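You operate a simulated robot arm through the tools that you are given. There is no shell and no other tool. Be economical: measure what you need, move in short steps, check, and stop when the job is done.

You run a simulated two-armed robot. Do the job below in one go: nothing can be reset, and whatever is moved stays where it is left.

## Task
Close the desk drawer. Take the green buckle box and put it on the second shelf from the bottom from the top of the blue rack. Fetch the white cup and set it in the red tray. Fetch the yellow wheel and set it on the end of the wooden table away from the jig. Take the grey tub and put it on the steel step. Put the blue filter from the high shelf over the shaker on top of the blue paper pack. Press the white zero button two times. Pull the blue table drawer open. Do these in any order. Set down upright: white cup, filter.

Only the result counts: the job must be done as asked and must still hold three seconds after the hand-in. Knocking over, shifting, dropping, spilling or breaking anything else fails it.

## Robot
Two 7-joint arms with two-finger parallel grippers on one trunk, on a base that drives. Base frame: it is fixed to the floor where the robot stands at the start and does not move with it; the origin is under the middle of the robot, x ahead of it, y to its left, z up. Units: m, degrees, N and s.
The left shoulder is at the start at [0.062, 0.196, 0.979], the right one opposite. With the tool pointing down near the work surface each hand reaches from about 0.1 to 0.66 m from the robot's upright axis, wherever it stands, measured 20 degrees to its own side. Places, roughly: blue paper pack (7x11x4 cm) [-1.2, -0.1, 0.5]; blue table drawer [-4.7, -2.6, 0.7]; desk drawer [0.5, 0.1, 0.7]; end of the wooden table away from the jig [0.1, -1.2, 0.8]; filter [-5, -2.75, 1.5]; green buckle box [-0.25, -1.25, 0.75]; grey tub (7x7x6 cm) [-3.4, -3.4, 1.1]; red tray (27x14x5 cm) [2.8, -2.4, 0.8]; second shelf from the bottom of the blue rack [-1.2, 0, 0.5]; steel step (24x36 cm) [-1.66, -2.2, 0.3]; white cup (7x7x7 cm) [0.2, -2.7, 0.8]; white zero button [3.1, -2.7, 0.8]; yellow wheel (6x6x4 cm) [2.2, -2.1, 0.9]. Payload 1.57 kg a hand.
Tool frame (each hand has its own): the origin (TCP) lies between the finger pads and is the grasp point; the fingertips stand 0.03 m ahead of it; z points along the fingers, y is the line along which they close. Largest opening 0.11 m; finger width 0.024, thickness 0.012; the body of the gripper, 0.048 by 0.112 m, starts 0.078 m behind the TCP.
Orientation is told as [roll, pitch, yaw] about the base's x, y, z axes, in that order, counted from this pose: with the fingers straight down and closing along the base's y, the tool's x points along the base's -x, its y along +y and its z along -z.

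## Interface
- The arms move only by the tool nudge_tool. It takes "left_plan", "right_plan" or both (then of equal length, played together; a hand with none holds still); each is a list of rows, each an object of numbers (a shift or turn left out is 0, a gripper value left out holds the last): "claw": the closure, from 0 (fully open) to 1 (shut); "tx", "ty", "tz": the shift along the base's x, y, z in m; "wx", "wy", "wz": the turn, a rotation vector about the base's x, y, z in degrees. In form: [{"claw": .., "tx": .., "ty": .., "tz": .., "wx": .., "wy": .., "wz": ..}, ...]. A call has 1 to 20 rows; each row shifts and turns the commanded pose from where the row before left it. Rows are played at 5 a second. More than 0.05 m and 8.6 degrees between two rows, or a gripper value outside its range, and nothing of the call is played. Where a pose cannot be reached the arm comes as near as it can. A force on the tool above 40 N (or 10 N above the force at the start of the call, whichever is more), or a blocked arm, ends the call early, and 0.2 s more pass. The fingers move at their own pace (about 0.072 m/s each) and stop on an object; they squeeze with about 43 N. The grip force told is the motor's: it shows also when the fingers shut on nothing. Time passes only in rows, and 0.2 s behind the last, so rows that do not move let the fingers close. The reply holds the time, the measured pose of the TCP, the force on the tool along the base axes, the opening and the grip force, in the units named above and with some noise, with the torque about the TCP (base axes, N m) and any sound that the robot's microphone picked up.
- Cameras (640 x 400 px; columns grow to the right, rows downward): "scene" is now at [0.086, -0.0305, 1.5393]; the picture's right is [-0.49, -0.87, -0.00], its down [-0.81, 0.45, -0.36] and it looks along [0.31, -0.17, -0.93] (base axes); focal length 214 px, centre (320, 200). "left" rides on the left gripper at [0.07, -0.016, -0.141] in its tool frame; the picture's right is [0.23, 0.97, 0.00], its down [-0.85, 0.20, -0.48] and it looks along [-0.47, 0.11, 0.88] (tool axes); focal length 222 px, centre (320, 200). "right" rides on the right gripper at [0.07, 0.016, -0.141] in its tool frame; the picture's right is [-0.23, 0.97, 0.00], its down [-0.85, -0.20, -0.48] and it looks along [-0.47, -0.11, 0.88] (tool axes); focal length 222 px, centre (320, 200). There is no depth. A picture from a camera that has moved, and an enlarged one, comes with that camera's place and axes in the base frame and with its lens.
- get_image(camera): a new picture of that camera. It takes no simulated time.
- raise_lower(by): slides the trunk up (or, below 0, down) by that many m; the arms and the scene camera ride with it, the base frame stays. It gives what a move gives, with no picture.
- drive_base(legs): drives the robot by 1 to 6 legs, each [ahead, left, turn to the left] in m, m and degrees, along the robot's own axes; the way and the turn of a leg run together, so that a leg with both is an arc; at most 1.5 m and 180 degrees a leg. The arms and the cameras ride along, it lands a little off, and it stops where it bumps. It gives what a move gives.
- pan_tilt(pan, tilt): turns the head with the scene camera to pan (to the left, within 86 degrees either way) and tilt (down, from -29 to 69), counted from straight ahead of the robot. It gives what a move gives.
- close_up(camera, box): a new picture of the part [left, top, right, bottom] of that camera's present view, enlarged. It takes no simulated time.
- hand_in(): hands the job in; it is judged then, once.

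Work in short steps. Places have to be worked out from the pictures, the camera data and where the tool is seen: move nearer, look again, correct. Check each grasp and each placing, and mend what went wrong. You have 196 turns and 176 pictures in all, those below and enlarged ones among them. Open the grippers and draw the arms clear of the work before you hand the job in, unless the task says otherwise; then end with one line.

The tools are called after ">>>" as name(argument=value, ...) on one line, values as JSON. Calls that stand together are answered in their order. nudge_tool: Moves the arms, as the interface text tells. Its arguments: {"type":"object","properties":{"left_plan":{"type":"array","items":{"type":"object","properties":{"claw":{"type":"number"},"tx":{"type":"number"},"ty":{"type":"number"},"tz":{"type":"number"},"wx":{"type":"number"},"wy":{"type":"number"},"wz":{"type":"number"}}}},"right_plan":{"type":"array","items":{"type":"object","properties":{"claw":{"type":"number"},"tx":{"type":"number"},"ty":{"type":"number"},"tz":{"type":"number"},"wx":{"type":"number"},"wy":{"type":"number"},"wz":{"type":"number"}}}}},"required":[]} The other tools are called the same way: raise_lower (by) slides the trunk up or down; drive_base (legs) drives the base; pan_tilt (pan, tilt) turns the head that bears the scene camera; get_image (camera) takes a picture; close_up (camera, box) takes an enlarged picture of a part of a camera's view; hand_in () hands the job in.

At the start:

```text
clock: 0.0
left_ee_pos: [0.4425, -0.0839, 1.0211]
left_tool_rot: [0.2, 0.1, 0.0]
left_ft_force: [-0.2, 0.4, -0.6]
left_moment: [-0.03, 0.01, -0.02]
left_finger_gap: 0.11
left_grip_force: 0.1
right_ee_pos: [0.4046, -0.4369, 1.0612]
right_tool_rot: [0.0, 0.1, 0.1]
right_ft_force: [0.3, 0.5, -0.6]
right_moment: [0.03, -0.02, 0.0]
right_finger_gap: 0.1098
right_grip_force: 0.1
trunk travel left (down, up): [-0.575, 0.415]
robot x, y, heading: [-0.0006, 0.0039, 0.3]
head pan, tilt: [-29.1, 68.8]
```

scene: 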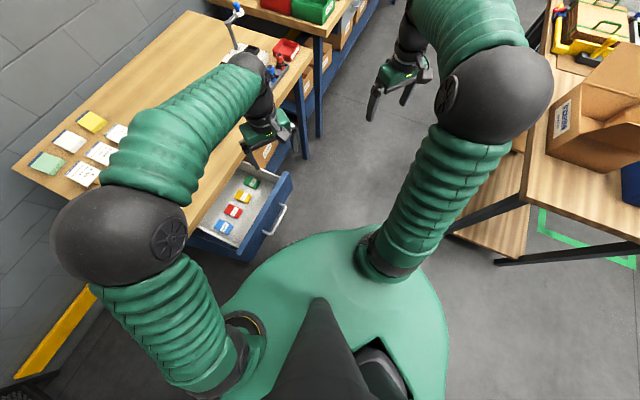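
right: 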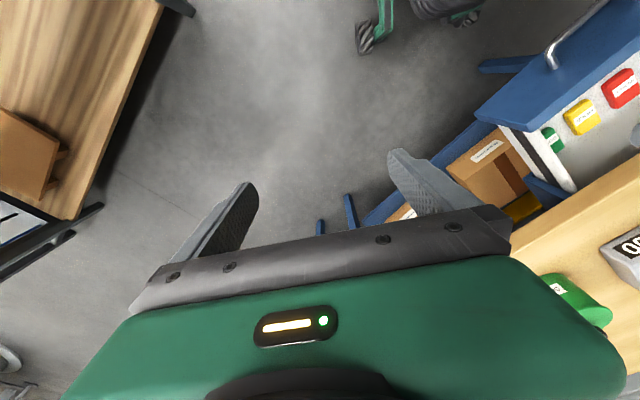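
left: 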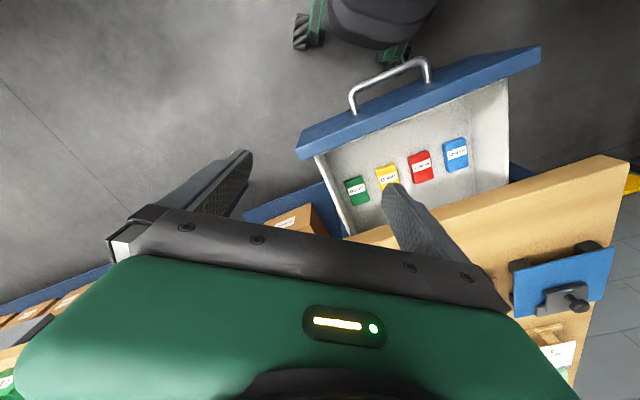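

The drawer is open ahead of me. I look around with the head first.

>>> pan_tilt(pan=0, tilt=40)

>>> get_image(camera="scene")

>>> pan_tilt(pan=-80, tilt=25)

>>> get_image(camera="scene")

```text
clock: 0.9
left_ee_pos: [0.4418, -0.0814, 1.022]
left_tool_rot: [-0.1, 0.0, 0.0]
left_ft_force: [-0.3, 0.3, -0.3]
left_moment: [-0.02, 0.0, -0.03]
left_finger_gap: 0.11
left_grip_force: 0.0
right_ee_pos: [0.4038, -0.4363, 1.0619]
right_tool_rot: [-0.2, -0.1, 0.0]
right_ft_force: [0.1, 0.0, -0.2]
right_moment: [-0.02, 0.0, -0.02]
right_finger_gap: 0.11
right_grip_force: 0.0
trunk travel left (down, up): [-0.575, 0.415]
robot x, y, heading: [0.0017, -0.0036, 0.1]
head pan, tilt: [0.0, 40.0]
```

```text
172 pictures are left
camera scene: at [0.1221, -0.0034, 1.5753], right [0.0, -1.0, 0.0], down [-0.64, 0.0, -0.76], along [0.76, 0.0, -0.64], focal length 214 px, centre (320, 200)
```

scene: 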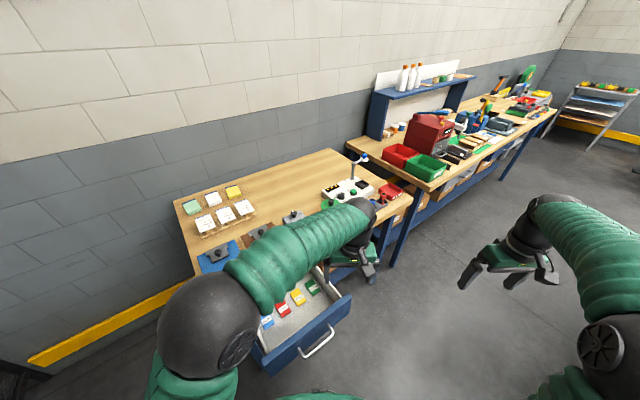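

```text
clock: 2.5
left_ee_pos: [0.4415, -0.0833, 1.0215]
left_tool_rot: [0.1, 0.0, 0.0]
left_ft_force: [-0.1, -0.3, -0.5]
left_moment: [0.03, -0.01, 0.02]
left_finger_gap: 0.1101
left_grip_force: 0.1
right_ee_pos: [0.4041, -0.4353, 1.0626]
right_tool_rot: [-0.2, 0.0, -0.1]
right_ft_force: [-0.3, 0.8, 0.0]
right_moment: [0.0, -0.01, 0.05]
right_finger_gap: 0.1099
right_grip_force: 0.0
trunk travel left (down, up): [-0.575, 0.415]
robot x, y, heading: [0.0004, 0.0002, 0.1]
head pan, tilt: [-80.0, 25.0]
```

```text
171 pictures are left
camera scene: at [0.0533, -0.0942, 1.5987], right [-0.98, -0.17, 0.0], down [-0.08, 0.42, -0.91], along [0.16, -0.89, -0.42], focal length 214 px, centre (320, 200)
```

scene: 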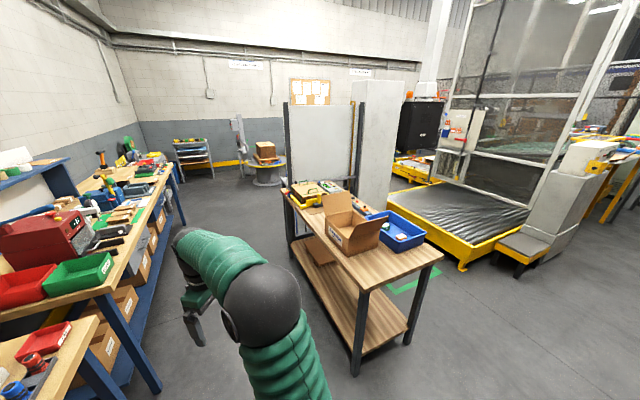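

The drawer front seems to lie near (0.39, 0.03), z about 0.8, running at about -60°. I back off, turn to face it and look again.

>>> drive_base(legs=[[-0.2, -0.1, 0], [0, 0, 28]])

>>> pan_tilt(pan=0, tilt=50)

>>> get_image(camera="scene")

>>> get_image(camera="left")

```text
clock: 5.6
left_ee_pos: [0.2277, 0.0317, 1.0222]
left_tool_rot: [0.0, 0.1, 27.9]
left_ft_force: [-0.1, 0.2, -0.2]
left_moment: [-0.01, -0.03, 0.03]
left_finger_gap: 0.1102
left_grip_force: 0.0
right_ee_pos: [0.3596, -0.2975, 1.0614]
right_tool_rot: [0.0, 0.0, 28.0]
right_ft_force: [-0.5, -0.1, 0.3]
right_moment: [0.01, -0.05, 0.02]
right_finger_gap: 0.1099
right_grip_force: 0.1
trunk travel left (down, up): [-0.575, 0.415]
robot x, y, heading: [-0.203, -0.0992, 28.0]
head pan, tilt: [-80.0, 25.0]
```

```text
clock: 7.1
left_ee_pos: [0.2261, 0.0327, 1.0216]
left_tool_rot: [0.0, 0.0, 27.9]
left_ft_force: [-0.4, -0.4, 0.3]
left_moment: [0.04, 0.0, 0.02]
left_finger_gap: 0.1102
left_grip_force: 0.1
right_ee_pos: [0.3582, -0.2961, 1.063]
right_tool_rot: [0.1, -0.1, 28.0]
right_ft_force: [-0.8, 0.1, -0.3]
right_moment: [0.01, -0.02, -0.01]
right_finger_gap: 0.1101
right_grip_force: 0.1
trunk travel left (down, up): [-0.575, 0.415]
robot x, y, heading: [-0.1979, -0.1043, 27.9]
head pan, tilt: [0.0, 50.0]
```

```text
170 pictures are left
camera scene: at [-0.0993, -0.0528, 1.5613], right [0.47, -0.88, 0.0], down [-0.68, -0.36, -0.64], along [0.57, 0.3, -0.77], focal length 214 px, centre (320, 200)
```

scene: 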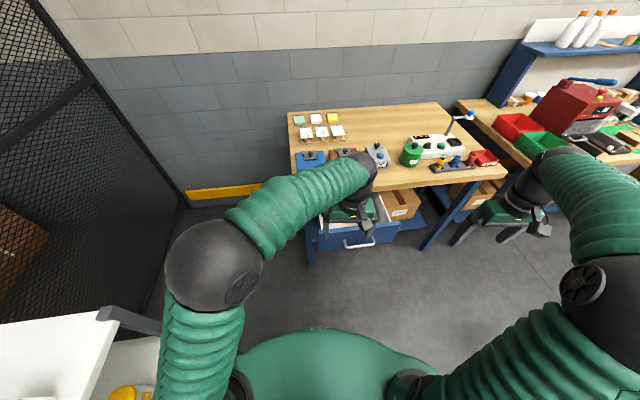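

```text
169 pictures are left
camera left: at [0.1724, -0.0134, 1.1641], right [-0.66, 0.75, 0.0], down [0.66, 0.58, 0.48], along [0.36, 0.31, -0.88], focal length 222 px, centre (320, 200)
```

left: 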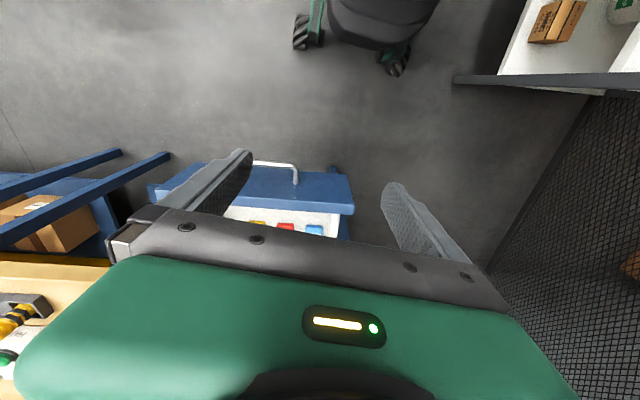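

The desk is now square ahead of me. I turn the left hand to point forward with its fingers shut, to use it as a pusher.

>>> nudge_tool(left_plan=[{"claw": 1, "wx": 3.84, "wy": -7.22, "tx": -0.005}, {"wx": 3.84, "wy": -7.22, "tx": -0.005}, {"wx": 3.84, "wy": -7.22, "tx": -0.005}, {"wx": 3.84, "wy": -7.22, "tx": -0.005}, {"wx": 3.84, "wy": -7.22, "tx": -0.005}, {"wx": 3.84, "wy": -7.22, "tx": -0.005}, {"wx": 3.84, "wy": -7.22, "tx": -0.005}, {"wx": 3.84, "wy": -7.22, "tx": -0.005}, {"wx": 3.84, "wy": -7.22, "tx": -0.005}, {"wx": 3.84, "wy": -7.22, "tx": -0.005}, {"wx": 3.84, "wy": -7.22, "tx": -0.005}])

>>> get_image(camera="scene")

```text
clock: 7.9
left_ee_pos: [0.206, 0.1256, 0.9718]
left_tool_rot: [4.9, -19.5, 37.7]
left_ft_force: [-0.8, -0.2, 0.1]
left_moment: [-0.01, -0.01, 0.02]
left_finger_gap: 0.0
left_grip_force: 5.1
right_ee_pos: [0.3576, -0.2961, 1.0632]
right_tool_rot: [-0.3, -0.1, 28.0]
right_ft_force: [-0.3, 0.7, -0.4]
right_moment: [0.01, 0.0, 0.01]
right_finger_gap: 0.1102
right_grip_force: 0.1
trunk travel left (down, up): [-0.575, 0.415]
robot x, y, heading: [-0.2045, -0.0986, 28.0]
head pan, tilt: [0.0, 50.0]
stopped in row 4 (left hand): the arm was blocked; the commanded pose is now the measured one
```

```text
168 pictures are left
camera scene: at [-0.099, -0.0517, 1.5613], right [0.47, -0.88, 0.0], down [-0.68, -0.36, -0.64], along [0.57, 0.3, -0.77], focal length 214 px, centre (320, 200)
```

scene: 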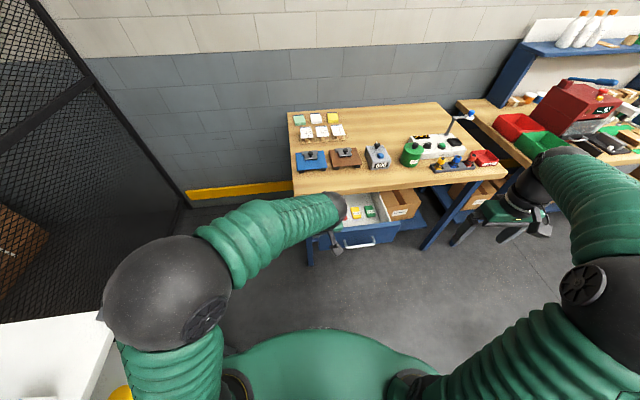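

The arm was blocked; its elbow is close to the white rack on the left. I drive back and to the right for room.

>>> drive_base(legs=[[-0.1, 0, 0], [0, -0.32, 0]])

>>> get_image(camera="scene")

```text
clock: 10.8
left_ee_pos: [0.267, -0.2039, 0.978]
left_tool_rot: [3.8, -20.0, 37.8]
left_ft_force: [-0.2, 0.8, -0.3]
left_moment: [0.01, 0.03, 0.01]
left_finger_gap: 0.0
left_grip_force: 21.5
right_ee_pos: [0.4152, -0.6237, 1.0655]
right_tool_rot: [-0.4, 0.1, 27.9]
right_ft_force: [-0.1, 0.5, -0.5]
right_moment: [-0.02, -0.02, 0.0]
right_finger_gap: 0.1101
right_grip_force: 0.1
trunk travel left (down, up): [-0.575, 0.415]
robot x, y, heading: [-0.1401, -0.4311, 27.9]
head pan, tilt: [0.0, 50.0]
```

```text
167 pictures are left
camera scene: at [-0.0424, -0.3756, 1.5612], right [0.47, -0.88, 0.0], down [-0.68, -0.36, -0.64], along [0.57, 0.3, -0.77], focal length 214 px, centre (320, 200)
```

scene: 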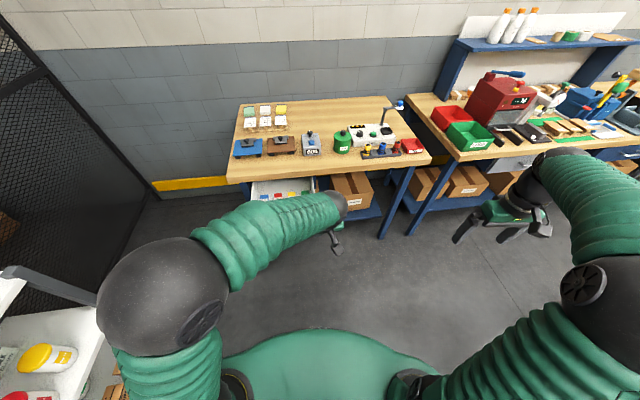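

Continuing the tilt of the left hand now that the elbow has room.

>>> nudge_tool(left_plan=[{"claw": 1, "wz": -5}, {"wz": -5}, {"wx": 3.84, "wy": -7.22, "tz": -0.01}, {"wx": 3.84, "wy": -7.22, "tz": -0.01}, {"wx": 3.84, "wy": -7.22, "tz": -0.01}, {"wx": 3.84, "wy": -7.22, "tz": -0.01}, {"wx": 3.84, "wy": -7.22, "tz": -0.01}, {"wx": 3.84, "wy": -7.22, "tz": -0.01}, {"wx": 3.84, "wy": -7.22, "tz": -0.01}, {"wx": 3.84, "wy": -7.22, "tz": -0.01}])

>>> get_image(camera="scene")

```text
clock: 12.0
left_ee_pos: [0.2565, -0.1166, 0.9716]
left_tool_rot: [1.9, -44.4, 41.2]
left_ft_force: [-0.5, 0.4, 0.2]
left_moment: [0.0, 0.04, 0.0]
left_finger_gap: 0.0
left_grip_force: 21.5
right_ee_pos: [0.4158, -0.6292, 1.0636]
right_tool_rot: [-0.1, -0.2, 27.7]
right_ft_force: [0.6, -0.3, -0.7]
right_moment: [0.02, 0.04, -0.02]
right_finger_gap: 0.1102
right_grip_force: 0.0
trunk travel left (down, up): [-0.575, 0.415]
robot x, y, heading: [-0.1373, -0.4349, 27.8]
head pan, tilt: [0.0, 50.0]
stopped in row 5 (left hand): the arm was blocked; the commanded pose is now the measured one
```

```text
166 pictures are left
camera scene: at [-0.0387, -0.3839, 1.5614], right [0.47, -0.88, 0.0], down [-0.68, -0.36, -0.64], along [0.57, 0.3, -0.77], focal length 214 px, centre (320, 200)
```

scene: 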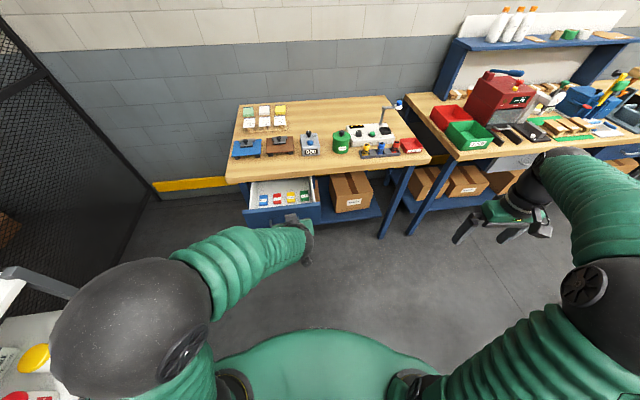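

A 45° tilt is fine for pushing. I lower the hand beside the handle, in front of the panel's right part.

>>> nudge_tool(left_plan=[{"claw": 1, "tx": 0.012, "ty": -0.022, "tz": -0.03}, {"tx": 0.012, "ty": -0.022, "tz": -0.03}, {"tz": -0.04}, {"tz": -0.04}, {"tz": -0.03}])

>>> get_image(camera="scene")

>>> get_image(camera="left")

```text
clock: 12.7
left_ee_pos: [0.2986, -0.1305, 1.0071]
left_tool_rot: [-12.5, -50.5, 55.9]
left_ft_force: [-1.3, -0.5, -0.8]
left_moment: [0.01, -0.03, -0.01]
left_finger_gap: 0.0001
left_grip_force: 21.4
right_ee_pos: [0.4178, -0.6298, 1.0637]
right_tool_rot: [0.0, 0.0, 27.7]
right_ft_force: [0.3, 0.1, 0.7]
right_moment: [-0.04, -0.01, -0.01]
right_finger_gap: 0.1099
right_grip_force: 0.1
trunk travel left (down, up): [-0.575, 0.415]
robot x, y, heading: [-0.1425, -0.4313, 27.7]
head pan, tilt: [0.0, 50.0]
stopped in row 3 (left hand): the arm was blocked; the commanded pose is now the measured one
```

```text
165 pictures are left
camera scene: at [-0.0375, -0.3857, 1.5613], right [0.47, -0.88, 0.0], down [-0.68, -0.36, -0.64], along [0.57, 0.3, -0.77], focal length 214 px, centre (320, 200)
```

scene: 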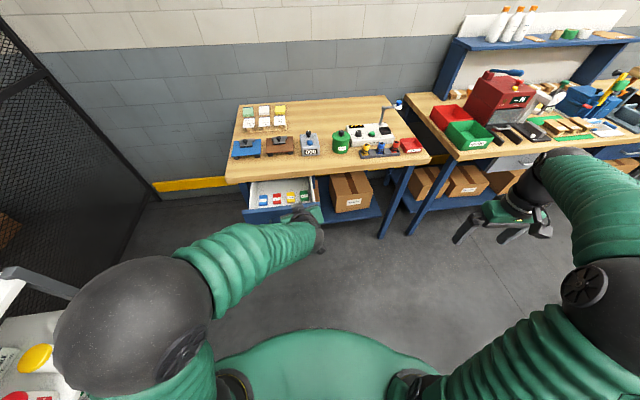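

```text
164 pictures are left
camera left: at [0.2001, -0.2474, 1.0438], right [-0.78, 0.55, -0.31], down [-0.13, 0.35, 0.93], along [0.62, 0.76, -0.2], focal length 222 px, centre (320, 200)
```

left: 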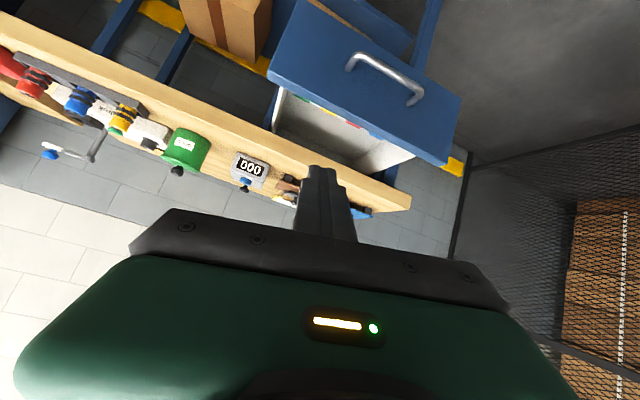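

The arm wanders off near its limits at that tilt. I bring the hand back to a modest tilt of 25° facing the drawer.

>>> nudge_tool(left_plan=[{"claw": 1, "wz": -7}, {"wz": -7}, {"wz": -7}, {"wz": -7}, {"wx": 3.5, "wy": 1.86, "wz": 4.8}, {"wx": 3.5, "wy": 1.86, "wz": 4.8}, {"wx": -3.99, "wy": 7.5}, {"wx": -3.99, "wy": 7.5}, {"wx": -3.99, "wy": 7.5}, {}])

>>> get_image(camera="left")

```text
clock: 14.8
left_ee_pos: [0.2985, -0.136, 1.0054]
left_tool_rot: [-0.5, -24.6, 27.4]
left_ft_force: [0.5, -0.1, 0.8]
left_moment: [0.02, 0.02, 0.03]
left_finger_gap: 0.0001
left_grip_force: 21.5
right_ee_pos: [0.4158, -0.6318, 1.0637]
right_tool_rot: [-0.2, -0.2, 27.6]
right_ft_force: [-0.1, -0.3, -0.5]
right_moment: [0.01, 0.01, 0.01]
right_finger_gap: 0.1099
right_grip_force: 0.1
trunk travel left (down, up): [-0.575, 0.415]
robot x, y, heading: [-0.1415, -0.4323, 27.6]
head pan, tilt: [0.0, 50.0]
```

```text
163 pictures are left
camera left: at [0.1971, -0.2053, 1.1055], right [-0.63, 0.77, -0.1], down [0.42, 0.45, 0.79], along [0.66, 0.45, -0.6], focal length 222 px, centre (320, 200)
```

left: 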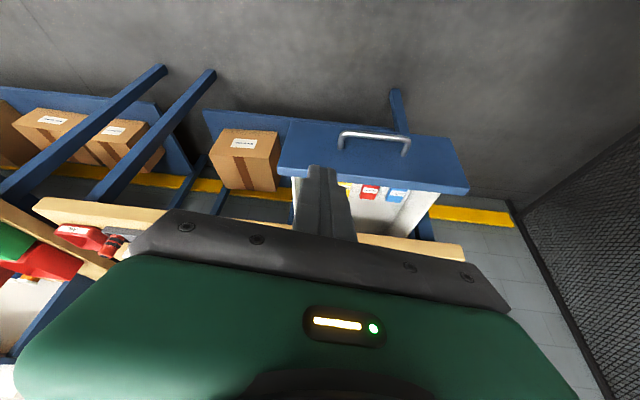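

That pose is good. I lower the hand in front of the panel.

>>> nudge_tool(left_plan=[{"claw": 1, "tx": 0.007, "ty": -0.013, "tz": -0.03}, {"tz": -0.04}, {"tz": -0.04}, {"tz": -0.04}, {"tz": -0.04}])

>>> get_image(camera="left")

>>> get_image(camera="scene")

```text
clock: 16.1
left_ee_pos: [0.3074, -0.1463, 0.8182]
left_tool_rot: [-0.8, -24.8, 27.6]
left_ft_force: [0.5, 0.5, -0.5]
left_moment: [0.02, -0.01, -0.03]
left_finger_gap: 0.0
left_grip_force: 21.3
right_ee_pos: [0.4169, -0.6309, 1.0638]
right_tool_rot: [-0.1, -0.1, 27.7]
right_ft_force: [0.5, 0.0, -0.8]
right_moment: [0.03, 0.03, -0.02]
right_finger_gap: 0.1099
right_grip_force: 0.1
trunk travel left (down, up): [-0.575, 0.415]
robot x, y, heading: [-0.1395, -0.4304, 27.8]
head pan, tilt: [0.0, 50.0]
```

```text
162 pictures are left
camera left: at [0.2052, -0.2157, 0.9182], right [-0.63, 0.77, -0.11], down [0.41, 0.45, 0.79], along [0.66, 0.46, -0.6], focal length 222 px, centre (320, 200)
```

left: 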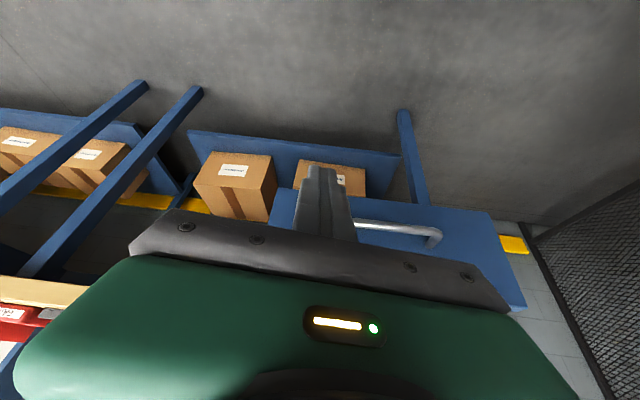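

```text
161 pictures are left
camera scene: at [-0.0363, -0.3844, 1.5619], right [0.47, -0.88, 0.0], down [-0.68, -0.36, -0.64], along [0.57, 0.3, -0.77], focal length 214 px, centre (320, 200)
```

scene: 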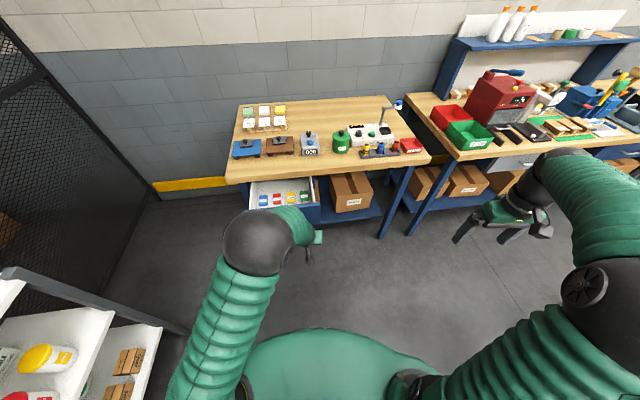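

The fingers are in front of the panel, right of the handle. I drive up a little, then push with the arm.

>>> drive_base(legs=[[0.1, 0, 0]])

>>> nudge_tool(left_plan=[{"tx": 0.0265, "ty": 0.014}, {"tx": 0.0265, "ty": 0.014}, {"tx": 0.0265, "ty": 0.014}, {"tx": 0.0265, "ty": 0.014}])

>>> get_image(camera="scene")

```text
clock: 17.2
left_ee_pos: [0.3928, -0.0996, 0.8151]
left_tool_rot: [-0.5, -24.7, 27.5]
left_ft_force: [0.4, -0.5, -0.2]
left_moment: [0.02, 0.01, 0.01]
left_finger_gap: 0.0
left_grip_force: 21.3
right_ee_pos: [0.5044, -0.5824, 1.0635]
right_tool_rot: [-0.1, -0.1, 27.9]
right_ft_force: [0.3, -0.1, -0.1]
right_moment: [-0.01, 0.05, 0.01]
right_finger_gap: 0.11
right_grip_force: 0.1
trunk travel left (down, up): [-0.575, 0.415]
robot x, y, heading: [-0.052, -0.3869, 27.9]
head pan, tilt: [0.0, 50.0]
```

```text
clock: 18.2
left_ee_pos: [0.4998, -0.044, 0.817]
left_tool_rot: [-0.6, -24.7, 27.5]
left_ft_force: [0.4, -0.2, -0.2]
left_moment: [-0.02, 0.02, 0.0]
left_finger_gap: 0.0
left_grip_force: 21.5
right_ee_pos: [0.503, -0.5843, 1.0641]
right_tool_rot: [-0.1, 0.0, 27.9]
right_ft_force: [0.0, 0.6, 1.3]
right_moment: [0.01, 0.0, 0.0]
right_finger_gap: 0.11
right_grip_force: 0.1
trunk travel left (down, up): [-0.575, 0.415]
robot x, y, heading: [-0.0539, -0.3856, 27.8]
head pan, tilt: [0.0, 50.0]
```

```text
160 pictures are left
camera scene: at [0.0513, -0.3366, 1.5611], right [0.47, -0.88, 0.0], down [-0.68, -0.36, -0.64], along [0.57, 0.3, -0.77], focal length 214 px, centre (320, 200)
```

scene: 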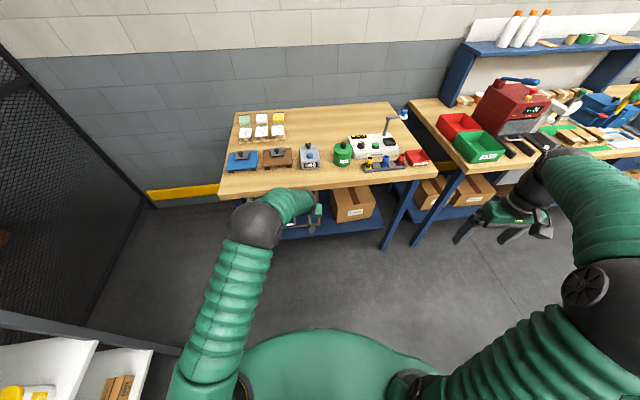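

No force felt yet; I look with the wrist camera.

>>> get_image(camera="left")

```text
159 pictures are left
camera left: at [0.3972, -0.113, 0.9166], right [-0.63, 0.77, -0.1], down [0.42, 0.45, 0.79], along [0.66, 0.45, -0.6], focal length 222 px, centre (320, 200)
```

left: 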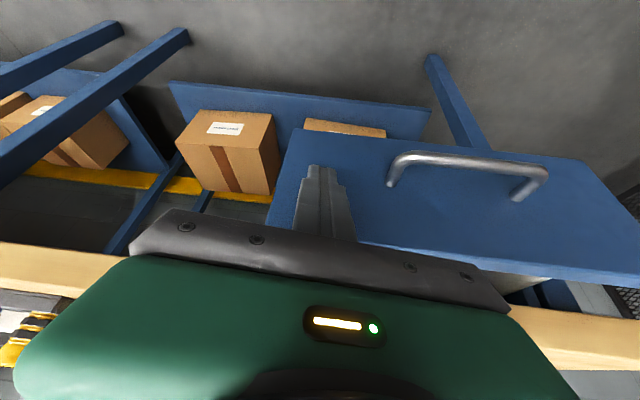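

The tip is at the panel, well placed. I keep pushing.

>>> nudge_tool(left_plan=[{"tx": 0.0265, "ty": 0.014}, {"tx": 0.0265, "ty": 0.014}, {"tx": 0.0265, "ty": 0.014}])

>>> get_image(camera="left")

```text
clock: 19.0
left_ee_pos: [0.5779, -0.0028, 0.8168]
left_tool_rot: [-0.6, -24.7, 27.5]
left_ft_force: [0.2, 0.5, 0.7]
left_moment: [0.01, 0.01, -0.01]
left_finger_gap: 0.0
left_grip_force: 21.4
right_ee_pos: [0.5041, -0.5837, 1.0634]
right_tool_rot: [0.0, -0.1, 27.8]
right_ft_force: [-0.1, -0.5, 0.8]
right_moment: [0.0, -0.03, 0.0]
right_finger_gap: 0.1099
right_grip_force: 0.1
trunk travel left (down, up): [-0.575, 0.415]
robot x, y, heading: [-0.0539, -0.3846, 28.1]
head pan, tilt: [0.0, 50.0]
```

```text
158 pictures are left
camera left: at [0.4771, -0.0709, 0.9163], right [-0.63, 0.77, -0.1], down [0.42, 0.45, 0.79], along [0.66, 0.45, -0.6], focal length 222 px, centre (320, 200)
```

left: 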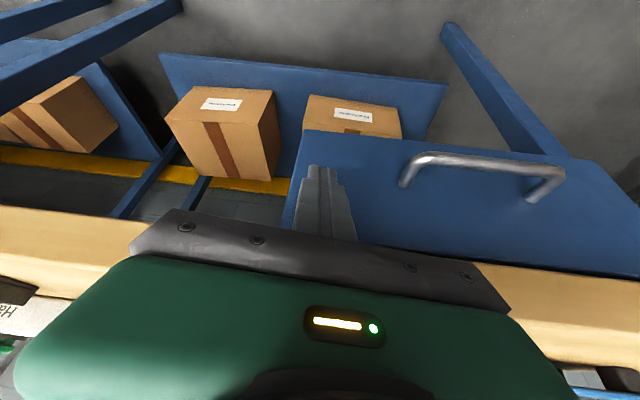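

The drawer moves with the hand, which drifts slightly toward the panel's edge; I steer a bit to the left while pushing.

>>> nudge_tool(left_plan=[{"tx": 0.022, "ty": 0.02}, {"tx": 0.022, "ty": 0.02}, {"tx": 0.022, "ty": 0.02}])

>>> get_image(camera="left")

```text
clock: 19.5
left_ee_pos: [0.5963, 0.0136, 0.8096]
left_tool_rot: [-0.7, -23.3, 27.4]
left_ft_force: [-12.2, -8.8, 2.3]
left_moment: [0.29, -0.31, 0.23]
left_finger_gap: 0.0001
left_grip_force: 20.5
left hand out of reach, approached as far as the arm can: row 2
right_ee_pos: [0.5014, -0.5837, 1.0653]
right_tool_rot: [-0.2, -0.3, 27.8]
right_ft_force: [0.4, 0.5, 0.7]
right_moment: [-0.03, 0.06, 0.02]
right_finger_gap: 0.11
right_grip_force: 0.1
trunk travel left (down, up): [-0.575, 0.415]
robot x, y, heading: [-0.0531, -0.3878, 27.9]
head pan, tilt: [0.0, 50.0]
stopped in row 2 (left hand): the force on the tool passed its limit at 49 N (the readings are from after the stop); the commanded pose is now the measured one
```

```text
157 pictures are left
camera left: at [0.4963, -0.054, 0.9131], right [-0.63, 0.77, -0.1], down [0.43, 0.46, 0.78], along [0.65, 0.44, -0.62], focal length 222 px, centre (320, 200)
```

left: 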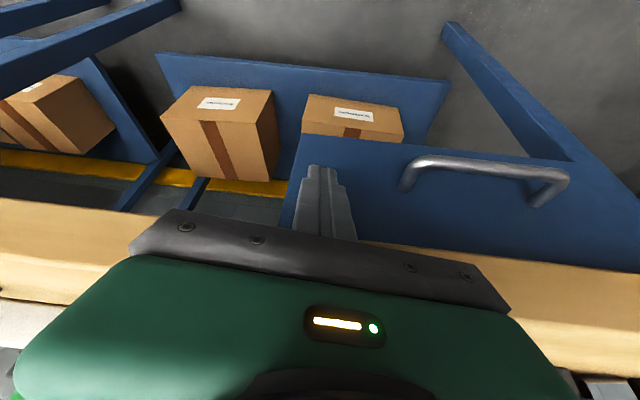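

A hard stop at 49 N suggests the drawer is shut. I draw back and check.

>>> nudge_tool(left_plan=[{"tx": -0.035, "ty": -0.02}, {"tx": -0.035, "ty": -0.02}, {"tx": -0.035, "ty": -0.02}, {"tx": -0.035, "ty": -0.02}])

>>> get_image(camera="left")

>>> close_up(camera="scene", box=[200, 130, 440, 280])

```text
clock: 20.5
left_ee_pos: [0.4556, -0.066, 0.813]
left_tool_rot: [-0.8, -23.7, 27.4]
left_ft_force: [0.4, -0.5, -0.5]
left_moment: [0.0, -0.02, 0.03]
left_finger_gap: 0.0
left_grip_force: 21.4
right_ee_pos: [0.501, -0.5843, 1.0663]
right_tool_rot: [-0.1, -0.3, 27.8]
right_ft_force: [0.8, -0.3, -0.3]
right_moment: [0.02, -0.03, -0.03]
right_finger_gap: 0.11
right_grip_force: 0.0
trunk travel left (down, up): [-0.575, 0.415]
robot x, y, heading: [-0.0514, -0.3862, 27.8]
head pan, tilt: [0.0, 50.0]
```

```text
156 pictures are left
camera left: at [0.3553, -0.1335, 0.9149], right [-0.63, 0.77, -0.1], down [0.43, 0.46, 0.78], along [0.65, 0.44, -0.62], focal length 222 px, centre (320, 200)
```

left: 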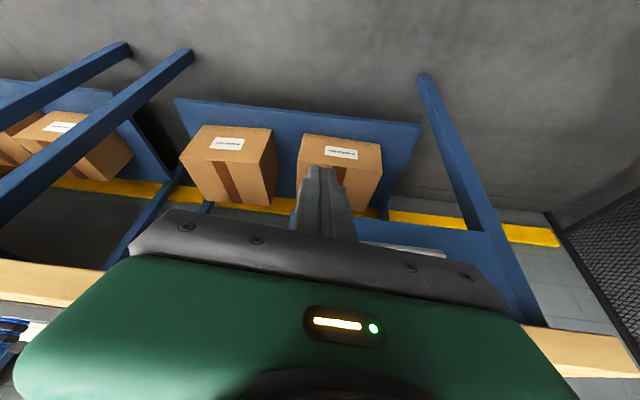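

```text
2.67 times, centred on (320, 205) of scene
camera zoom: at [0.0479, -0.3386, 1.5614], right [0.47, -0.88, 0.0], down [-0.68, -0.36, -0.64], along [0.57, 0.3, -0.77], focal length 572 px, centre (320, 187)
```

zoom: 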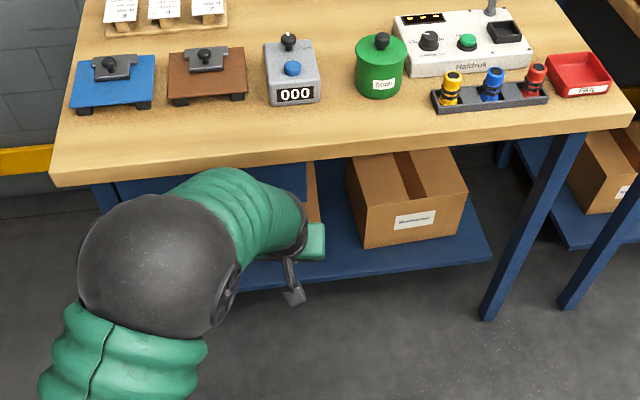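

I back off, raise the left hand and restore it to straight down, then check the drawer with a clear view.

>>> drive_base(legs=[[-0.15, 0, 0]])

>>> nudge_tool(left_plan=[{"claw": 0, "tz": 0.045, "wx": -3.75, "wy": 7.06}, {"tz": 0.045, "wx": -3.75, "wy": 7.06}, {"tz": 0.045, "wx": -3.75, "wy": 7.06}, {"tz": 0.045}, {"tz": 0.045}])

>>> close_up(camera="scene", box=[200, 130, 440, 280])

>>> get_image(camera="left")

```text
clock: 21.9
left_ee_pos: [0.3249, -0.1356, 0.8109]
left_tool_rot: [-0.9, -23.5, 27.4]
left_ft_force: [0.5, 0.0, 0.6]
left_moment: [-0.06, 0.01, 0.02]
left_finger_gap: 0.0
left_grip_force: 21.0
right_ee_pos: [0.3695, -0.6538, 1.0643]
right_tool_rot: [-0.1, -0.1, 27.8]
right_ft_force: [0.3, 0.9, -0.9]
right_moment: [-0.01, -0.02, 0.01]
right_finger_gap: 0.1099
right_grip_force: 0.0
trunk travel left (down, up): [-0.575, 0.415]
robot x, y, heading: [-0.1869, -0.4562, 28.0]
head pan, tilt: [0.0, 50.0]
```

```text
clock: 23.1
left_ee_pos: [0.3205, -0.1374, 1.0377]
left_tool_rot: [-1.1, 0.4, 27.5]
left_ft_force: [1.1, 0.2, 0.1]
left_moment: [-0.01, -0.03, -0.01]
left_finger_gap: 0.1099
left_grip_force: 0.0
right_ee_pos: [0.3665, -0.6555, 1.0657]
right_tool_rot: [-0.1, -0.4, 27.8]
right_ft_force: [0.0, 0.1, -0.1]
right_moment: [0.0, -0.02, -0.02]
right_finger_gap: 0.1101
right_grip_force: 0.1
trunk travel left (down, up): [-0.575, 0.415]
robot x, y, heading: [-0.185, -0.4552, 27.7]
head pan, tilt: [0.0, 50.0]
```

```text
2.67 times, centred on (320, 205) of scene
camera zoom: at [-0.0844, -0.4081, 1.5612], right [0.47, -0.88, 0.0], down [-0.68, -0.36, -0.64], along [0.57, 0.3, -0.77], focal length 572 px, centre (320, 187)
```

zoom: 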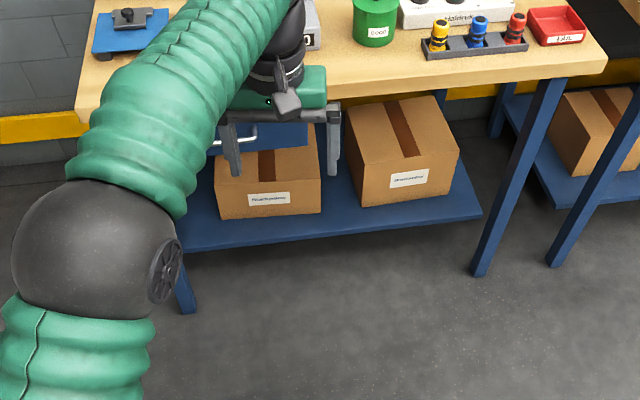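

```text
153 pictures are left
camera left: at [0.2673, -0.1808, 1.1801], right [-0.65, 0.76, -0.02], down [0.67, 0.58, 0.47], along [0.37, 0.29, -0.88], focal length 222 px, centre (320, 200)
```

left: 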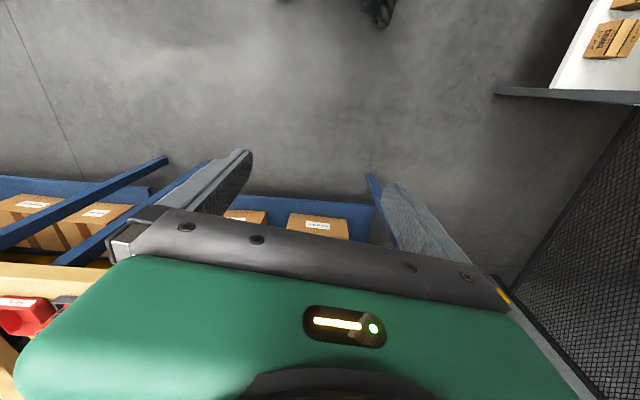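

The drawer looks closed. Before turning towards the wooden table I raise the trunk so the hands clear everything, then look at it.

>>> raise_lower(by=0.3)

>>> drive_base(legs=[[0, 0, -90]])

>>> pan_tilt(pan=0, tilt=50)

>>> get_image(camera="scene")

>>> pan_tilt(pan=-80, tilt=35)

>>> get_image(camera="scene")

```text
clock: 26.1
left_ee_pos: [0.3233, -0.1372, 1.3351]
left_tool_rot: [-1.0, 0.4, 27.5]
left_ft_force: [0.9, 0.5, 0.7]
left_moment: [0.03, -0.04, 0.02]
left_finger_gap: 0.1099
left_grip_force: 0.0
right_ee_pos: [0.3668, -0.6544, 1.3664]
right_tool_rot: [-0.1, -0.3, 27.8]
right_ft_force: [-0.3, -0.5, -0.3]
right_moment: [-0.03, 0.0, 0.02]
right_finger_gap: 0.1101
right_grip_force: 0.0
trunk travel left (down, up): [-0.875, 0.115]
robot x, y, heading: [-0.188, -0.4525, 27.8]
head pan, tilt: [0.0, 50.0]
```

```text
clock: 30.3
left_ee_pos: [0.1341, -0.9655, 1.3364]
left_tool_rot: [-1.0, 0.5, -62.5]
left_ft_force: [0.1, 0.4, -1.2]
left_moment: [0.03, 0.01, 0.02]
left_finger_gap: 0.1099
left_grip_force: 0.0
right_ee_pos: [-0.3833, -1.0111, 1.364]
right_tool_rot: [-0.1, -0.4, -62.2]
right_ft_force: [0.6, 0.5, 0.0]
right_moment: [0.0, 0.01, 0.04]
right_finger_gap: 0.1098
right_grip_force: 0.0
trunk travel left (down, up): [-0.875, 0.115]
robot x, y, heading: [-0.1835, -0.4555, -62.3]
head pan, tilt: [0.0, 50.0]
```

```text
clock: 30.9
left_ee_pos: [0.1348, -0.9655, 1.3375]
left_tool_rot: [-1.1, 0.3, -62.5]
left_ft_force: [0.2, -0.2, 0.6]
left_moment: [-0.03, 0.0, 0.0]
left_finger_gap: 0.11
left_grip_force: 0.1
right_ee_pos: [-0.3846, -1.0094, 1.3652]
right_tool_rot: [-0.1, -0.4, -62.2]
right_ft_force: [0.2, -0.4, 0.3]
right_moment: [-0.03, 0.0, -0.03]
right_finger_gap: 0.1103
right_grip_force: 0.1
trunk travel left (down, up): [-0.875, 0.115]
robot x, y, heading: [-0.1838, -0.455, -62.2]
head pan, tilt: [0.0, 50.0]
```

```text
152 pictures are left
camera scene: at [-0.1323, -0.5575, 1.8612], right [-0.88, -0.47, 0.0], down [-0.36, 0.68, -0.64], along [0.3, -0.57, -0.77], focal length 214 px, centre (320, 200)
```

scene: 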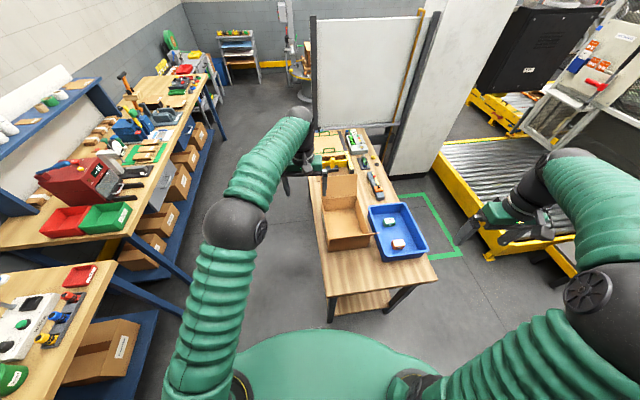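

```text
clock: 32.4
left_ee_pos: [0.133, -0.965, 1.3371]
left_tool_rot: [-1.1, 0.3, -62.6]
left_ft_force: [-0.3, 0.9, -0.1]
left_moment: [-0.01, 0.0, 0.0]
left_finger_gap: 0.1101
left_grip_force: 0.0
right_ee_pos: [-0.3853, -1.0084, 1.3665]
right_tool_rot: [-0.2, -0.4, -62.2]
right_ft_force: [1.1, 0.3, 0.1]
right_moment: [-0.01, 0.02, 0.01]
right_finger_gap: 0.11
right_grip_force: 0.0
trunk travel left (down, up): [-0.875, 0.115]
robot x, y, heading: [-0.185, -0.4585, -62.2]
head pan, tilt: [-80.0, 35.0]
```

```text
151 pictures are left
camera scene: at [-0.2378, -0.5433, 1.8829], right [-0.61, 0.79, 0.0], down [0.45, 0.35, -0.82], along [-0.65, -0.5, -0.58], focal length 214 px, centre (320, 200)
```

scene: 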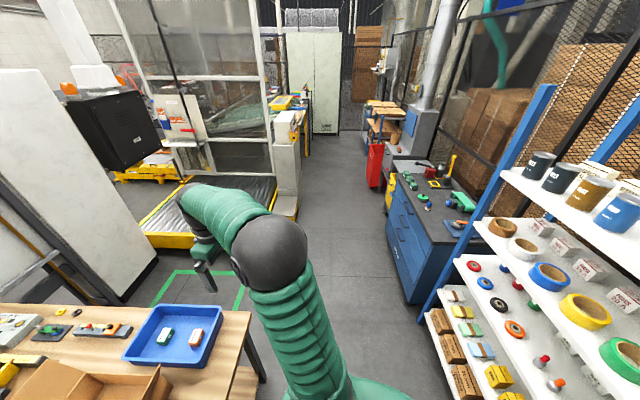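

The blue tray on the table holds two small boxes, one greenish and one red. I zoom in on the tray, and on the rack.

>>> close_up(camera="scene", box=[110, 290, 270, 390])

>>> close_up(camera="scene", box=[400, 140, 640, 400])

```text
4.00 times, centred on (190, 340) of scene
camera zoom: at [-0.2378, -0.5433, 1.8829], right [-0.61, 0.79, 0.0], down [0.45, 0.35, -0.82], along [-0.65, -0.5, -0.58], focal length 858 px, centre (840, -360)
```

zoom: 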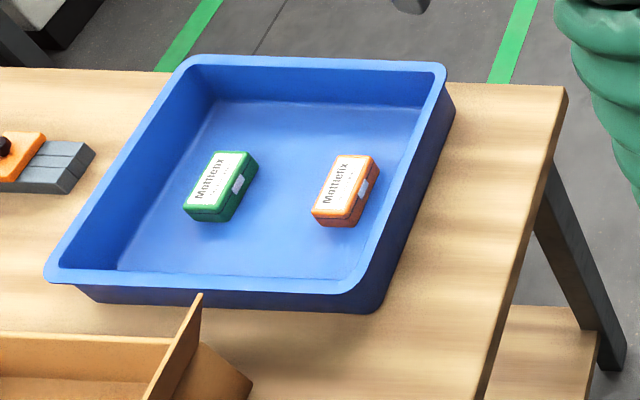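

```text
1.54 times, centred on (520, 270) of scene
camera zoom: at [-0.2378, -0.5433, 1.8829], right [-0.61, 0.79, 0.0], down [0.45, 0.35, -0.82], along [-0.65, -0.5, -0.58], focal length 330 px, centre (12, 92)
```

zoom: 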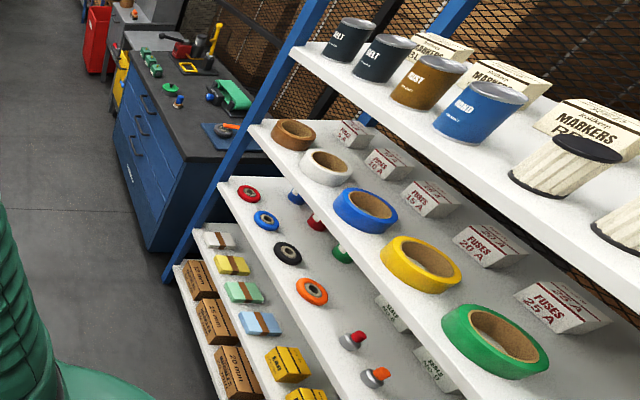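

The green box lies near (-0.16, -1.38) in the blue tray. The room's grid runs at about 37°; I'll drive round the table corner to its right side, facing it with the right arm.

>>> drive_base(legs=[[0, 0, 92], [-0.97, -0.117, 0]])

>>> pan_tilt(pan=-70, tilt=45)

>>> get_image(camera="scene")

>>> pan_tilt(pan=60, tilt=45)

>>> get_image(camera="scene")

```text
clock: 41.4
left_ee_pos: [-0.4818, -0.7026, 1.3375]
left_tool_rot: [-1.1, 0.2, 29.5]
left_ft_force: [0.1, 0.2, -0.1]
left_moment: [-0.01, -0.01, 0.01]
left_finger_gap: 0.1099
left_grip_force: 0.1
right_ee_pos: [-0.4181, -1.2176, 1.3652]
right_tool_rot: [-0.2, -0.3, 29.8]
right_ft_force: [0.1, 0.0, -0.1]
right_moment: [0.0, 0.0, 0.02]
right_finger_gap: 0.1102
right_grip_force: 0.1
trunk travel left (down, up): [-0.875, 0.115]
robot x, y, heading: [-0.9768, -1.0406, 29.9]
head pan, tilt: [-80.0, 35.0]
```

```text
clock: 42.1
left_ee_pos: [-0.4836, -0.7037, 1.3378]
left_tool_rot: [-1.1, 0.2, 29.5]
left_ft_force: [-0.2, 0.4, -0.6]
left_moment: [0.02, 0.04, 0.03]
left_finger_gap: 0.1101
left_grip_force: 0.0
right_ee_pos: [-0.4221, -1.2181, 1.3657]
right_tool_rot: [-0.1, -0.3, 29.8]
right_ft_force: [0.3, 0.4, 0.6]
right_moment: [-0.02, 0.02, 0.02]
right_finger_gap: 0.1099
right_grip_force: 0.1
trunk travel left (down, up): [-0.875, 0.115]
robot x, y, heading: [-0.9783, -1.0405, 29.8]
head pan, tilt: [-70.0, 45.0]
```

```text
148 pictures are left
camera scene: at [-0.88, -1.078, 1.8681], right [-0.65, -0.76, 0.0], down [-0.54, 0.46, -0.71], along [0.54, -0.46, -0.71], focal length 214 px, centre (320, 200)
```

scene: 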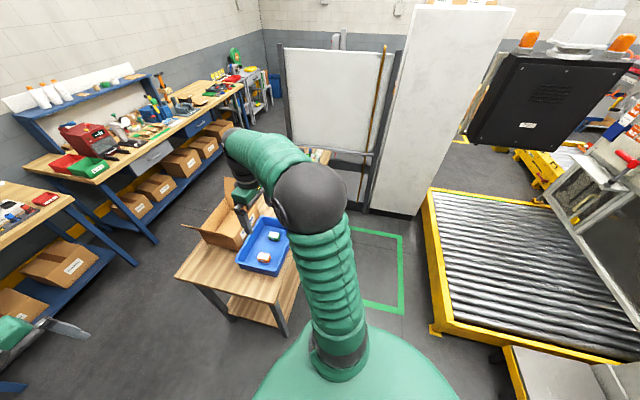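

```text
clock: 44.2
left_ee_pos: [-0.4845, -0.7039, 1.3381]
left_tool_rot: [-1.1, 0.1, 29.6]
left_ft_force: [0.2, 0.1, -0.7]
left_moment: [-0.03, 0.01, -0.03]
left_finger_gap: 0.1101
left_grip_force: 0.1
right_ee_pos: [-0.4224, -1.2194, 1.3666]
right_tool_rot: [-0.3, -0.4, 29.7]
right_ft_force: [-0.6, -0.5, -0.2]
right_moment: [0.02, 0.0, -0.02]
right_finger_gap: 0.1101
right_grip_force: 0.2
trunk travel left (down, up): [-0.875, 0.115]
robot x, y, heading: [-0.9774, -1.0397, 29.7]
head pan, tilt: [60.0, 45.0]
```

```text
147 pictures are left
camera scene: at [-0.9433, -0.9445, 1.8683], right [1.0, 0.0, 0.0], down [0.0, -0.71, -0.71], along [0.0, 0.71, -0.71], focal length 214 px, centre (320, 200)
```

scene: 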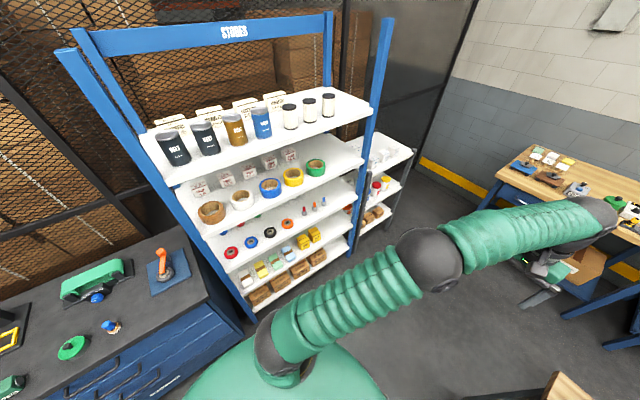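

There is ample space between table and conveyor. I drive to the table's side.

>>> drive_base(legs=[[0.03, -0.506, 0]])

>>> pan_tilt(pan=-30, tilt=60)

>>> get_image(camera="scene")

>>> get_image(camera="right")

```text
clock: 47.2
left_ee_pos: [-0.2127, -1.1175, 1.3396]
left_tool_rot: [-1.4, 0.1, 29.6]
left_ft_force: [0.9, 0.8, 1.0]
left_moment: [-0.03, 0.01, 0.0]
left_finger_gap: 0.1101
left_grip_force: 0.0
right_ee_pos: [-0.1509, -1.6333, 1.3687]
right_tool_rot: [-0.6, -0.5, 30.0]
right_ft_force: [-0.7, 0.4, 0.3]
right_moment: [0.01, 0.01, 0.02]
right_finger_gap: 0.1103
right_grip_force: 0.1
trunk travel left (down, up): [-0.875, 0.115]
robot x, y, heading: [-0.7021, -1.4631, 29.6]
head pan, tilt: [60.0, 45.0]
```

```text
clock: 48.9
left_ee_pos: [-0.2094, -1.1249, 1.3398]
left_tool_rot: [-1.3, 0.1, 29.6]
left_ft_force: [-0.2, -0.8, 0.1]
left_moment: [0.01, 0.0, -0.01]
left_finger_gap: 0.11
left_grip_force: 0.0
right_ee_pos: [-0.1476, -1.6406, 1.3679]
right_tool_rot: [-0.4, -0.7, 30.0]
right_ft_force: [-0.1, -0.5, 0.0]
right_moment: [-0.05, 0.02, 0.01]
right_finger_gap: 0.1101
right_grip_force: 0.0
trunk travel left (down, up): [-0.875, 0.115]
robot x, y, heading: [-0.7031, -1.4627, 29.7]
head pan, tilt: [-30.0, 60.0]
```

```text
146 pictures are left
camera scene: at [-0.5997, -1.4502, 1.8486], right [0.0, -1.0, 0.0], down [-0.87, 0.0, -0.5], along [0.5, 0.0, -0.87], focal length 214 px, centre (320, 200)
```

scene: 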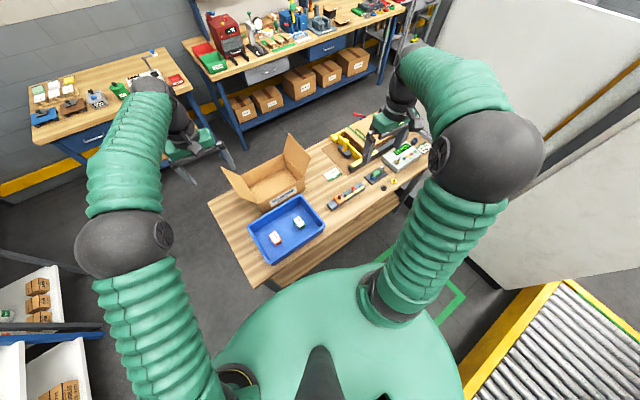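

```text
145 pictures are left
camera right: at [-0.2184, -1.6608, 1.5091], right [-0.29, 0.96, 0.0], down [0.84, 0.25, 0.49], along [0.47, 0.14, -0.87], focal length 222 px, centre (320, 200)
```

right: 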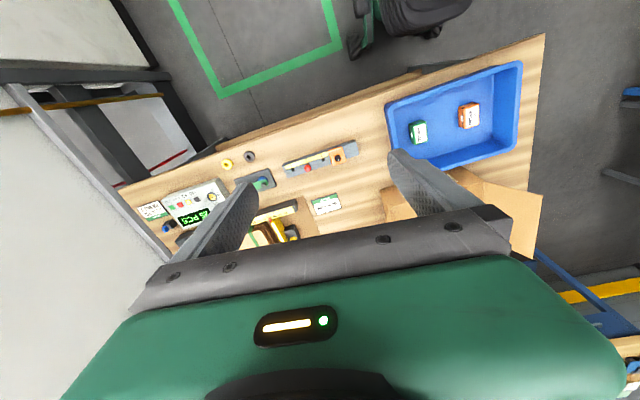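

Triangulation puts the green box top near (-0.163, -1.349, 0.86). I move the right hand above it.

>>> nudge_tool(right_plan=[{"claw": 0, "tx": -0.003, "ty": 0.045, "tz": -0.02}, {"tx": -0.003, "ty": 0.045, "tz": -0.02}, {"tx": -0.003, "ty": 0.045, "tz": -0.02}, {"tx": -0.003, "ty": 0.045, "tz": -0.02}, {"tx": -0.003, "ty": 0.045, "tz": -0.02}, {"ty": 0.045, "tz": -0.02}, {"tz": -0.045}, {"tz": -0.045}])

>>> get_image(camera="right")

>>> get_image(camera="scene")

```text
clock: 50.7
left_ee_pos: [-0.2088, -1.1243, 1.3397]
left_tool_rot: [-1.1, 0.1, 29.6]
left_ft_force: [0.0, 0.4, 0.3]
left_moment: [0.03, 0.0, 0.02]
left_finger_gap: 0.11
left_grip_force: 0.1
right_ee_pos: [-0.1607, -1.3707, 1.1586]
right_tool_rot: [-0.2, -0.6, 29.9]
right_ft_force: [0.8, 0.0, 0.6]
right_moment: [-0.05, 0.03, 0.02]
right_finger_gap: 0.11
right_grip_force: 0.0
trunk travel left (down, up): [-0.875, 0.115]
robot x, y, heading: [-0.7031, -1.4639, 30.1]
head pan, tilt: [-30.0, 60.0]
```

```text
144 pictures are left
camera right: at [-0.2322, -1.3904, 1.2997], right [-0.29, 0.96, 0.0], down [0.84, 0.25, 0.49], along [0.47, 0.14, -0.87], focal length 222 px, centre (320, 200)
```

right: 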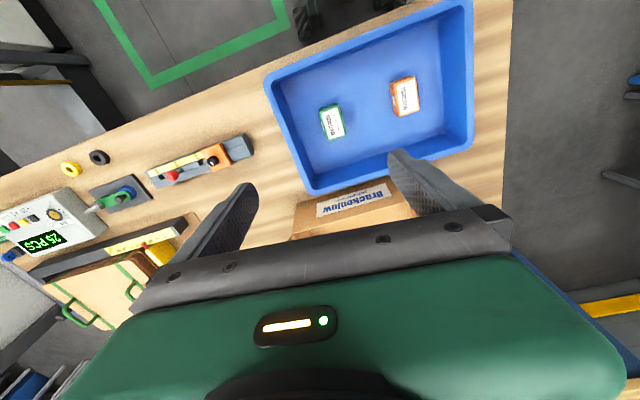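

```text
143 pictures are left
camera scene: at [-0.5988, -1.4475, 1.8485], right [0.0, -1.0, 0.0], down [-0.87, 0.0, -0.5], along [0.5, 0.0, -0.87], focal length 214 px, centre (320, 200)
```

scene: 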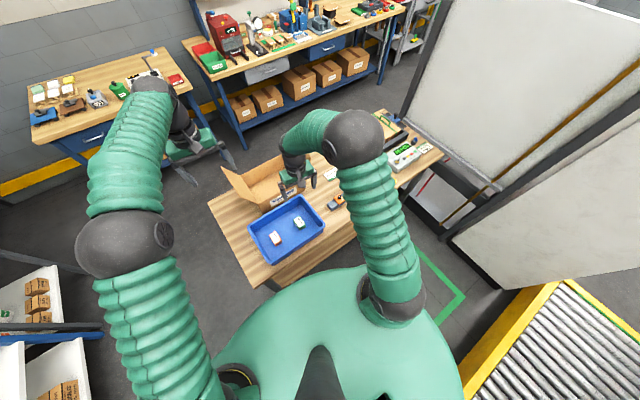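

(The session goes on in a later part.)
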